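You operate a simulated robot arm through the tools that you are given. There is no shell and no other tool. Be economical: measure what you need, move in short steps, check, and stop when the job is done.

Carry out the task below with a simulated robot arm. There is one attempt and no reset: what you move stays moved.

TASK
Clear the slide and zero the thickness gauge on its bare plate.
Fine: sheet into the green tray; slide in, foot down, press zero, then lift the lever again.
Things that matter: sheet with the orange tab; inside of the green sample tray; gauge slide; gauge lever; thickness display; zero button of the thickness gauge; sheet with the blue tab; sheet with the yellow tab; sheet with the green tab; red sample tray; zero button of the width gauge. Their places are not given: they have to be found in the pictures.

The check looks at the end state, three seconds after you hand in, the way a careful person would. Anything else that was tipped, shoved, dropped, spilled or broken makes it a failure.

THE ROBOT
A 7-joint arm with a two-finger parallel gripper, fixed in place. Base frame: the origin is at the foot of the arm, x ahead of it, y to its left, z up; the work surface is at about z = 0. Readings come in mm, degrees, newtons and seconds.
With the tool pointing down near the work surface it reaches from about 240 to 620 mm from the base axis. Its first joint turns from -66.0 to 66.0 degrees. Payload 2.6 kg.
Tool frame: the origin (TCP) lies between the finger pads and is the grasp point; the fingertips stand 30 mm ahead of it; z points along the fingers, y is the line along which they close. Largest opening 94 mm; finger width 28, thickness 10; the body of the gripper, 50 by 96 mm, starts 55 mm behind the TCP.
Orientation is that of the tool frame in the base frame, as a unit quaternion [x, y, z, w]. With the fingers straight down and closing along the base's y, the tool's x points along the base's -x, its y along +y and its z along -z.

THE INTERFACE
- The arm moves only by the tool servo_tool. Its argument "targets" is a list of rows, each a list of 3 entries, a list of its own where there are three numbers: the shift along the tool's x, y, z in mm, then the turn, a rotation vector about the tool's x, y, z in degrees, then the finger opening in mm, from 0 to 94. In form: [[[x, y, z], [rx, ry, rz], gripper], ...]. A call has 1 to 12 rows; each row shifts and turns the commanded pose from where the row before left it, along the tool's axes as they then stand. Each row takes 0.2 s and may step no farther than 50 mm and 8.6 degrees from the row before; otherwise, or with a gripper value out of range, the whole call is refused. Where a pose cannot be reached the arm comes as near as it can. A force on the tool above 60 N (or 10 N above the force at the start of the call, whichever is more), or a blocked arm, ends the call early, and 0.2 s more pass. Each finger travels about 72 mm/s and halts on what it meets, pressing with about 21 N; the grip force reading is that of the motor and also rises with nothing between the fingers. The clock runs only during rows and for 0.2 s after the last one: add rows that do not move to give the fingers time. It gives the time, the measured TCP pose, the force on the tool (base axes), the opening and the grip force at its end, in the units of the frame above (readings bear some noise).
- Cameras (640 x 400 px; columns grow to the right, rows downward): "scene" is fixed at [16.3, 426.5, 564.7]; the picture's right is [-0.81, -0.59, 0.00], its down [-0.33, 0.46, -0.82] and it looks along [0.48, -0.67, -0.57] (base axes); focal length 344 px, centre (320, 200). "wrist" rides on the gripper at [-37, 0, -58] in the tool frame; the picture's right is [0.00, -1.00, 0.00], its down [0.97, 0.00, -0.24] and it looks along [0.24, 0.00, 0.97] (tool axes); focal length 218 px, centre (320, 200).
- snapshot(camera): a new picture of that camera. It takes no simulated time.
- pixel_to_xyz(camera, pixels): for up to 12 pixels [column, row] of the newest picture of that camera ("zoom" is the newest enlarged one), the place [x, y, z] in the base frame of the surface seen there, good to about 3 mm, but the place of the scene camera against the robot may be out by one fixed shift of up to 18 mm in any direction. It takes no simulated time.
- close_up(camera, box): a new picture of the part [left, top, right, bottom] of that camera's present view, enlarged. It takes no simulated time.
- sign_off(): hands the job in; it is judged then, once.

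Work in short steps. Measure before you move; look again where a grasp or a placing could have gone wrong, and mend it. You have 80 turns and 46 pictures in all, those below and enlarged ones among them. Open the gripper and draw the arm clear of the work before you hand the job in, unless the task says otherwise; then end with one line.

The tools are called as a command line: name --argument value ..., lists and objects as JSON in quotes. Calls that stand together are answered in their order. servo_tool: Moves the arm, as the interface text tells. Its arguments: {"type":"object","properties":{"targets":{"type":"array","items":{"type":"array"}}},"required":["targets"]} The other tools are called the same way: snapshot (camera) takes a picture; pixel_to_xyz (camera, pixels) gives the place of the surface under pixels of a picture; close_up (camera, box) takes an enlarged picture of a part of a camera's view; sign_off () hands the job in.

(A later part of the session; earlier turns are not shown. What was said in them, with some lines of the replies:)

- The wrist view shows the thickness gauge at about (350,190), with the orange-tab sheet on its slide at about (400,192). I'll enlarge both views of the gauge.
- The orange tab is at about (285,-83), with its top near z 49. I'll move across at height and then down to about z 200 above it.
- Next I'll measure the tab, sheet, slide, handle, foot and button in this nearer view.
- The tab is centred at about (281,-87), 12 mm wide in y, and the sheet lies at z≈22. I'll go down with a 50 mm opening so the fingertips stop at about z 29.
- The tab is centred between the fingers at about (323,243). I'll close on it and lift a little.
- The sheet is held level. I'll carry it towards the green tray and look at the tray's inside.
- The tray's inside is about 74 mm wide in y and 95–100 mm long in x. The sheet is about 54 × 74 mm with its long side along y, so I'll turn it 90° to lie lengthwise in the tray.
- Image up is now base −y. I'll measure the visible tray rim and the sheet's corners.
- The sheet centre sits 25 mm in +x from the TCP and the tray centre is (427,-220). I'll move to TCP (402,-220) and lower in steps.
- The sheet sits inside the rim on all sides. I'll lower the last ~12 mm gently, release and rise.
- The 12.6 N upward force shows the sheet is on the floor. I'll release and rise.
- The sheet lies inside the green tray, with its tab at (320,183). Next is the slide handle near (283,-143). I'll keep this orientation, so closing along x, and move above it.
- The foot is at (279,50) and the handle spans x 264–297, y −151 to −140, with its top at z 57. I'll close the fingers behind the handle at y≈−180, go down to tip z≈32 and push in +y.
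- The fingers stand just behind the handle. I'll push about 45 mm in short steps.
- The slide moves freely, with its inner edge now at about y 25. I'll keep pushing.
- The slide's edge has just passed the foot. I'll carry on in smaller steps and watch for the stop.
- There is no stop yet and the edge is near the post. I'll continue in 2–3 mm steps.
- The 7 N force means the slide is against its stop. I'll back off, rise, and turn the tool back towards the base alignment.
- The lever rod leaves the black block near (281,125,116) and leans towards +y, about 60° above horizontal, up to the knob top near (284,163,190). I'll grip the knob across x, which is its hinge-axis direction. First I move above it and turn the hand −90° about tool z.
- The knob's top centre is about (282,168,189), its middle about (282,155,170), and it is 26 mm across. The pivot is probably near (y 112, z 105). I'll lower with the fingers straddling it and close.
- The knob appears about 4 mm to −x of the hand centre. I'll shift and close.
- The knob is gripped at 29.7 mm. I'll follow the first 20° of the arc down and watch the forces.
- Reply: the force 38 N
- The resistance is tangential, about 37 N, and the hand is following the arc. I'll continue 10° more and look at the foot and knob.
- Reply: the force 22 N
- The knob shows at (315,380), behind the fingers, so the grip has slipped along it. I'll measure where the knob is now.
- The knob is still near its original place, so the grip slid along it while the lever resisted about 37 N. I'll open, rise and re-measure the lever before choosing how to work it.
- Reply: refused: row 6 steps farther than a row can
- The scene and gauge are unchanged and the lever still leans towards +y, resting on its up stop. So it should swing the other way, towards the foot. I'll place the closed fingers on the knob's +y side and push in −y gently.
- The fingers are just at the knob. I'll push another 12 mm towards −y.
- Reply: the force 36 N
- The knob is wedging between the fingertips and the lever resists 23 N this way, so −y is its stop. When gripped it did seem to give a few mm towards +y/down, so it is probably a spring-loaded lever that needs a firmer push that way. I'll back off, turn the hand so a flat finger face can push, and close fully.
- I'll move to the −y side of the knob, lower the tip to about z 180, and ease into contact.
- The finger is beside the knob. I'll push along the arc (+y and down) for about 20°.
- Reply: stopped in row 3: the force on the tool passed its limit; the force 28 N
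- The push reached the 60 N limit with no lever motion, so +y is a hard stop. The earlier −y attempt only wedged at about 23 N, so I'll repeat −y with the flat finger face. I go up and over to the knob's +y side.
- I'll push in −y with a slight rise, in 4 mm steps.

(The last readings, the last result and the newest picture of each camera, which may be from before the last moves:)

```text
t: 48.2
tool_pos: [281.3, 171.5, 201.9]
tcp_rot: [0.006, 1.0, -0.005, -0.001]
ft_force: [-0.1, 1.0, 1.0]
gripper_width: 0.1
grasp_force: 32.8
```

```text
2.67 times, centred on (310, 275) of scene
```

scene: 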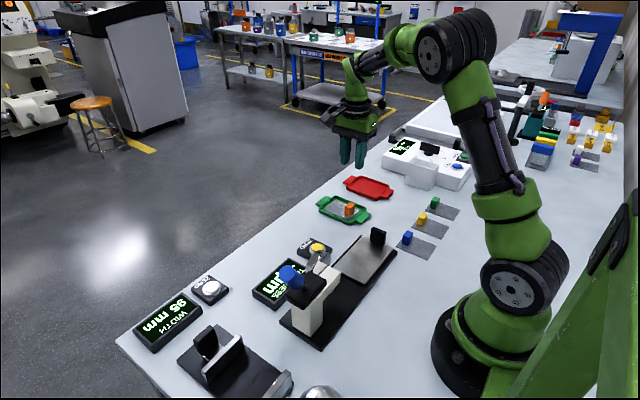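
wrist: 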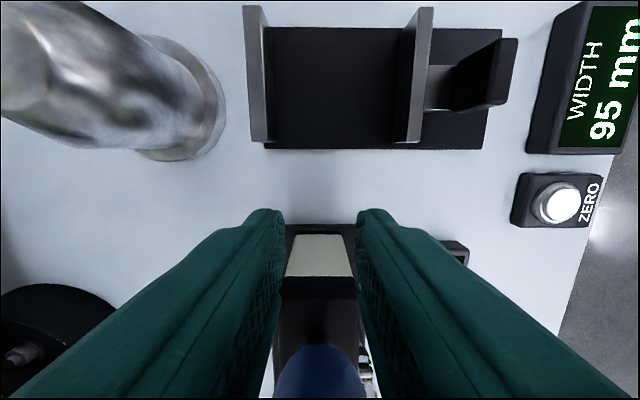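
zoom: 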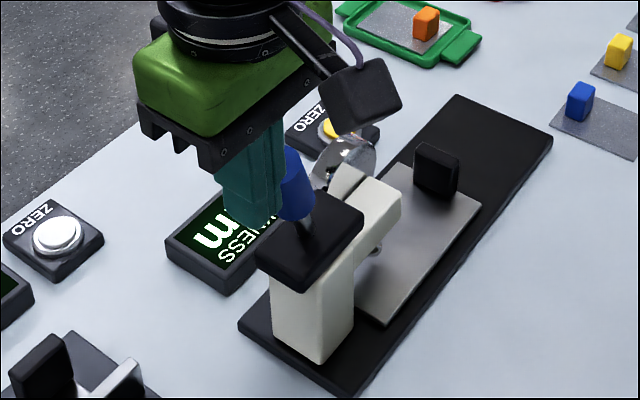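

The lever swings freely towards −y; it is now near 70°. I'll keep pushing to just past vertical.

servo_tool --targets '[[[0, -6, 1], [0, 0, 0], 0], [[0, -6, 1], [0, 0, 0], 0], [[0, -6, 1], [0, 0, 0], 0], [[0, -6, 0], [0, 0, 0], 0], [[0, -6, 0], [0, 0, 0], 0], [[0, -5, 0], [0, 0, 0], 0]]'

close_up --camera "scene" --box '[220, 200, 400, 350]'

```text
t: 49.6
tool_pos: [281.4, 139.4, 198.6]
tcp_rot: [0.006, 1.0, -0.005, -0.002]
ft_force: [-3.0, 1.0, 6.0]
gripper_width: 0.0
grasp_force: 32.9
```

```text
2.67 times, centred on (310, 275) of scene
```

zoom: 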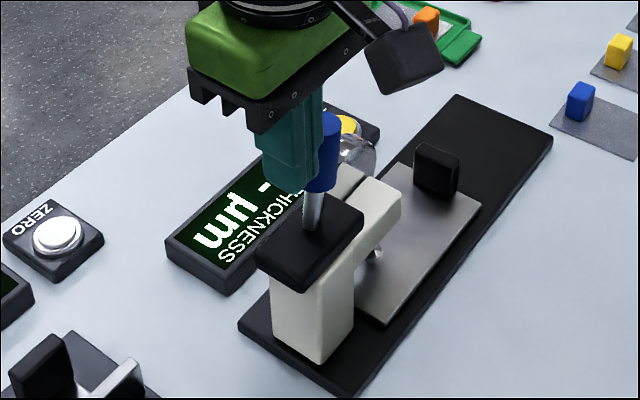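

The lever is about vertical and the foot is descending. I'll continue and watch the force for the far stop.

servo_tool --targets '[[[0, -6, 1], [0, 0, 0], 0], [[0, -6, 1], [0, 0, 0], 0], [[0, -5, 1], [0, 0, 0], 0], [[0, -5, 1], [0, 0, 0], 0]]'

```text
t: 50.6
tool_pos: [279.7, 117.4, 196.2]
tcp_rot: [0.006, 1.0, -0.004, 0.0]
ft_force: [0.3, -0.4, -0.5]
gripper_width: 0.0
grasp_force: 33.0
```

servo_tool --targets '[[[0, -5, 1], [0, 0, 0], 0], [[0, -5, 1], [0, 0, 0], 0], [[0, -4, 1], [0, 0, 0], 0], [[0, -4, 1], [0, 0, 0], 0]]'

close_up --camera "scene" --box '[220, 200, 400, 350]'

```text
t: 51.5
tool_pos: [280.6, 114.5, 197.1]
tcp_rot: [0.0, 1.0, 0.007, 0.003]
ft_force: [-1.2, 10.8, 7.2]
gripper_width: 0.0
grasp_force: 33.2
stopped in row 4: the force on the tool passed its limit (the readings are from after the stop); the commanded pose is now the measured one
```

```text
2.67 times, centred on (310, 275) of scene
```

zoom: 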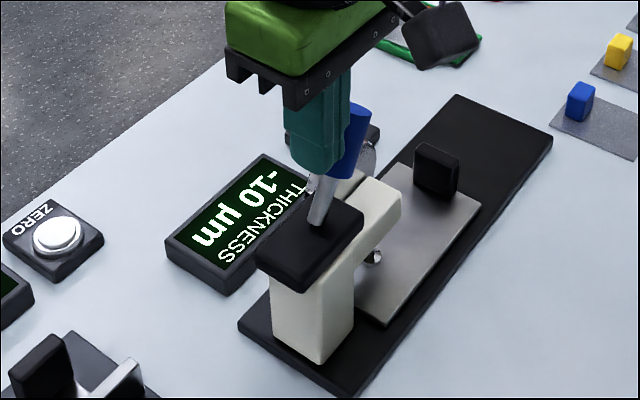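

The foot is down: the display reads −10 µm and the lever rests on its −y stop. I'll back off, rise, and go above the yellow zero button at about (384,−45).

servo_tool --targets '[[[0, 10, 0], [0, 0, 0], 0], [[0, 10, -10], [0, 0, 0], 0], [[0, 0, -45], [0, 0, 0], 0], [[0, 0, -35], [0, 0, 0], 0], [[-25, -42, 0], [0, 0, 0], 0], [[-25, -42, 0], [0, 0, 0], 0], [[-25, -42, 0], [0, 0, 0], 0], [[-28, -42, 0], [0, 0, 0], 0], [[0, -11, 40], [0, 0, 0], 0], [[0, 0, 45], [0, 0, 0], 0], [[0, 0, 45], [0, 0, 0], 0], [[0, 0, 0], [0, 0, 0], 0]]'

snapshot --camera "wrist"

```text
refused: row 8 steps farther than a row can; nothing moved
```

```text
6 pictures are left
```

wrist: 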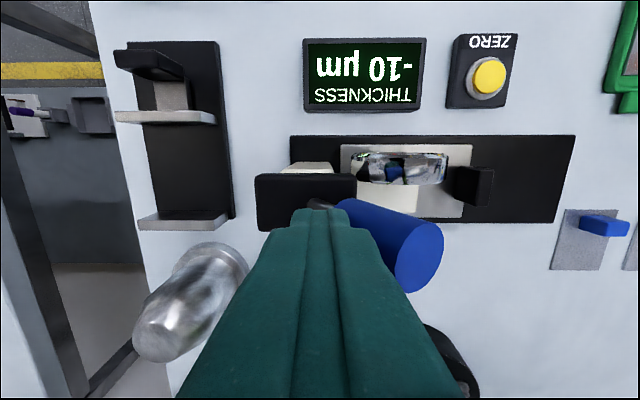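

A row was too long, but this picture is useful, so I'll measure the button and the lever's down position from it.

pixel_to_xyz --camera "wrist" --pixels '[[489, 74], [480, 76], [489, 90], [466, 76], [460, 95], [400, 235], [428, 255], [370, 212], [430, 230]]'

servo_tool --targets '[[[0, 10, 0], [0, 0, 0], 0], [[0, 10, -10], [0, 0, 0], 0], [[0, 0, -45], [0, 0, 0], 0], [[0, 0, -35], [0, 0, 0], 0], [[-25, -40, 0], [0, 0, 0], 0], [[-25, -40, 0], [0, 0, 0], 0], [[-25, -40, 0], [0, 0, 0], 0], [[-28, -40, 0], [0, 0, 0], 0], [[0, -19, 40], [0, 0, 0], 0], [[0, 0, 45], [0, 0, 0], 0], [[0, 0, 45], [0, 0, 0], 0], [[0, 0, 0], [0, 0, 0], 0]]'

```text
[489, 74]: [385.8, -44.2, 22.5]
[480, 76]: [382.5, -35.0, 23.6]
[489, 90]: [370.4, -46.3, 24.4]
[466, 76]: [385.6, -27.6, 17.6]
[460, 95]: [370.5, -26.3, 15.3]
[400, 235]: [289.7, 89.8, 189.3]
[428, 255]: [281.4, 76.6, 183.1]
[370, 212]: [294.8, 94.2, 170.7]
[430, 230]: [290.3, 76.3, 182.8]
```

```text
t: 54.0
tool_pos: [383.4, -47.3, 154.4]
tcp_rot: [0.002, 1.0, 0.005, 0.002]
ft_force: [-0.1, -0.7, 0.6]
gripper_width: 0.1
grasp_force: 33.4
```

I'm above the button. I'll go down to about 5 mm above it, then press in small steps.

servo_tool --targets '[[[0, 1.5, 45], [0, 0, 0], 0], [[0, 0, 40], [0, 0, 0], 0], [[0, 0, 8], [0, 0, 0], 0], [[0, 0, 3], [0, 0, 0], 0], [[0, 0, 2], [0, 0, 0], 0], [[0, 0, 2], [0, 0, 0], 0]]'

```text
t: 55.5
tool_pos: [382.3, -44.8, 54.1]
tcp_rot: [0.002, 1.0, 0.005, 0.002]
ft_force: [-0.3, -0.4, 0.9]
gripper_width: 0.0
grasp_force: 33.2
```

servo_tool --targets '[[[0, 0, 1.5], [0, 0, 0], 0], [[0, 0, 1.5], [0, 0, 0], 0], [[0, 0, 0], [0, 0, 0], 0]]'

close_up --camera "scene" --box '[240, 200, 400, 300]'

```text
t: 56.2
tool_pos: [384.2, -44.4, 51.2]
tcp_rot: [0.002, 1.0, 0.005, 0.002]
ft_force: [-1.2, -0.7, 2.7]
gripper_width: 0.0
grasp_force: 33.3
```

```text
4.00 times, centred on (320, 250) of scene
```

zoom: 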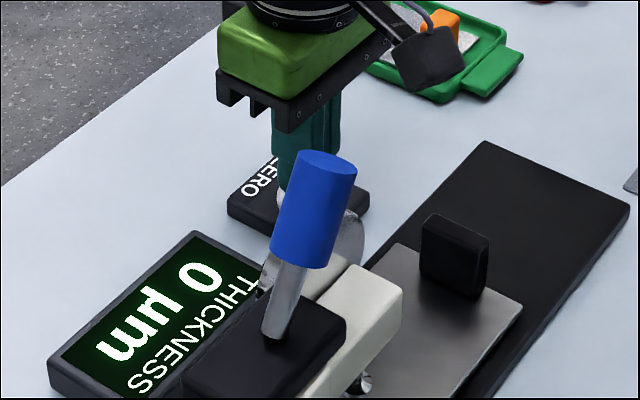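

The display reads 0 µm. I'll rise and go to the −y side of the lever at y≈45, high, then lower the tip to about z 177.

servo_tool --targets '[[[0, 0, -45], [0, 0, 0], 0], [[0, 0, -48], [0, 0, 0], 0], [[0, 0, -48], [0, 0, 0], 0], [[0, 0, -48], [0, 0, 0], 0], [[0, 0, -45], [0, 0, 0], 0], [[35, 25, 0], [0, 0, 0], 0], [[35, 25, 0], [0, 0, 0], 0], [[32, 35, 0], [0, 0, 0], 0], [[0, 0, 40], [0, 0, 0], 0], [[0, 0, 40], [0, 0, 0], 0], [[0, 0, 0], [0, 0, 0], 0]]'

close_up --camera "scene" --box '[220, 200, 400, 350]'

```text
t: 58.6
tool_pos: [281.2, 39.7, 204.2]
tcp_rot: [0.002, 1.0, 0.005, 0.001]
ft_force: [-0.9, -0.1, -0.1]
gripper_width: 0.0
grasp_force: 32.7
```

```text
2.67 times, centred on (310, 275) of scene
```

zoom: 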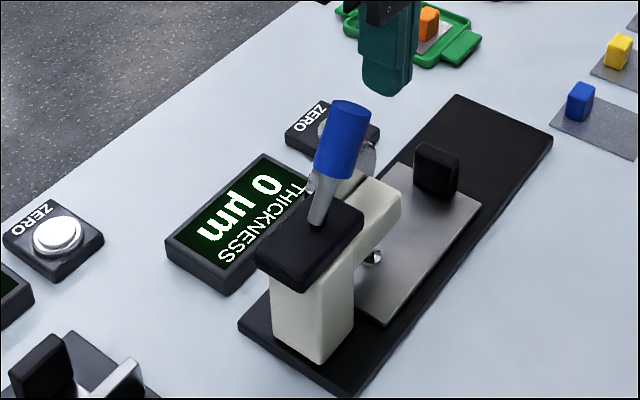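

The display still reads 0 with the button released. Now I'll push the lever back towards +y.

servo_tool --targets '[[[0, 10, 0], [0, 0, 0], 0], [[0, 8, 0], [0, 0, 0], 0], [[0, 6, 0], [0, 0, 0], 0], [[0, 6, 0], [0, 0, 0], 0], [[0, 6, 0], [0, 0, 0], 0], [[0, 6, 0], [0, 0, 0], 0], [[0, 6, 0], [0, 0, 0], 0], [[0, 6, 0], [0, 0, 0], 0], [[0, 6, 0], [0, 0, 0], 0], [[0, 6, 0], [0, 0, 0], 0]]'

```text
t: 60.9
tool_pos: [282.8, 107.1, 207.5]
tcp_rot: [0.001, 1.0, 0.005, 0.001]
ft_force: [-0.6, 0.2, 1.1]
gripper_width: 0.0
grasp_force: 33.0
```

servo_tool --targets '[[[0, 6, 0], [0, 0, 0], 0], [[0, 6, 0], [0, 0, 0], 0], [[0, 6, 0], [0, 0, 0], 0], [[0, 5, 0], [0, 0, 0], 0], [[0, 4, 0], [0, 0, 0], 0], [[0, 4, 0], [0, 0, 0], 0], [[0, 3, 0], [0, 0, 0], 0], [[0, 2, 0], [0, 0, 0], 0]]'

```text
t: 62.6
tool_pos: [283.0, 140.4, 206.5]
tcp_rot: [0.002, 1.0, 0.003, 0.001]
ft_force: [-4.5, -11.4, 4.9]
gripper_width: 0.0
grasp_force: 33.0
```

The 11 N resistance at y≈140 means the lever is back on its up stop. I'll back off, rise clear, open the gripper and check.

servo_tool --targets '[[[0, -10, 0], [0, 0, 0], 0], [[0, -10, -30], [0, 0, 0], 0], [[0, 0, -45], [0, 0, 0], 30], [[0, 0, -45], [0, 0, 0], 60], [[0, -45, 0], [0, 0, 0], 60], [[0, -45, 0], [0, 0, 0], 60], [[0, -45, 0], [0, 0, 0], 60], [[0, 0, 0], [0, 0, 0], 60]]'

snapshot --camera "wrist"

close_up --camera "scene" --box '[220, 180, 440, 350]'

```text
t: 64.5
tool_pos: [281.9, -16.5, 323.9]
tcp_rot: [0.002, 1.0, 0.005, 0.002]
ft_force: [0.0, 0.5, 0.1]
gripper_width: 60.0
grasp_force: 0.3
```

```text
3 pictures are left
```

wrist: 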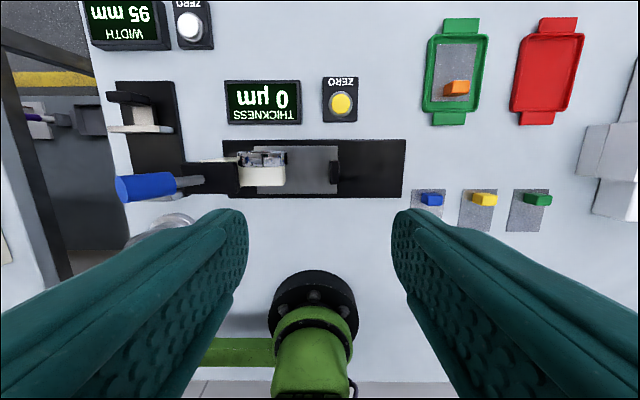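

```text
2.35 times, centred on (330, 265) of scene
```

zoom: 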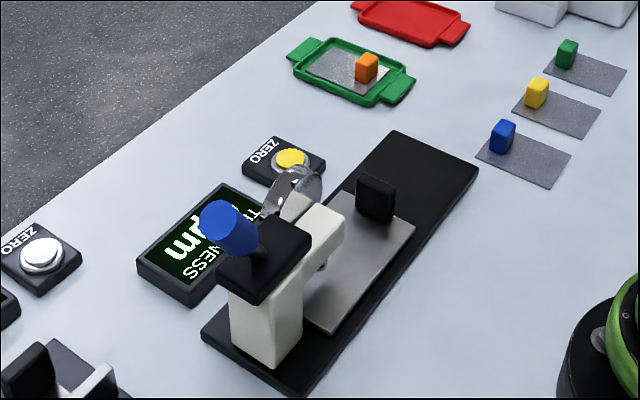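

The sheet is in the green tray and the slide is in. The display still shows 0 µm, so I'll check the lever angle against the initial one.

pixel_to_xyz --camera "wrist" --pixels '[[120, 188], [145, 186], [170, 183], [190, 181], [205, 178]]'

close_up --camera "scene" --box '[240, 210, 432, 350]'

```text
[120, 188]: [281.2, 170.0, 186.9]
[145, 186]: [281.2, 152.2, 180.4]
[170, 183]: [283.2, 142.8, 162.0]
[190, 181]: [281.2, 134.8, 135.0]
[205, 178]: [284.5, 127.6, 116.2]
```

```text
2.86 times, centred on (336, 280) of scene
```

zoom: 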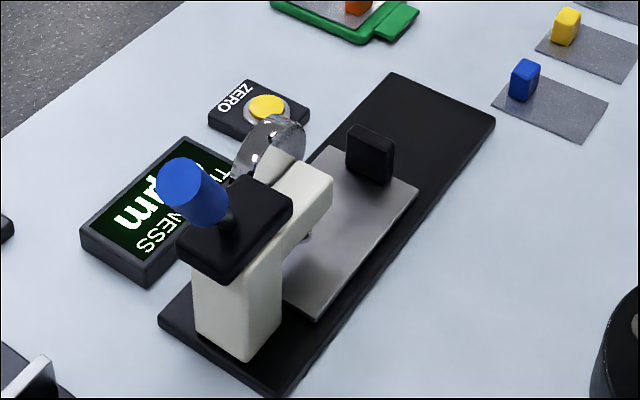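

The lever and foot match the initial raised picture exactly, with the knob at (192,190) and the foot at (305,237). The display holds 0 µm, the sheet is in the tray and the arm is clear, so I'll hand in.

sign_off

```text
The job is handed in.
```

The orange-tab sheet is in the green tray, the slide is in, the thickness gauge was zeroed on its bare plate (display 0 µm), the lever is lifted again, and the job is handed in.
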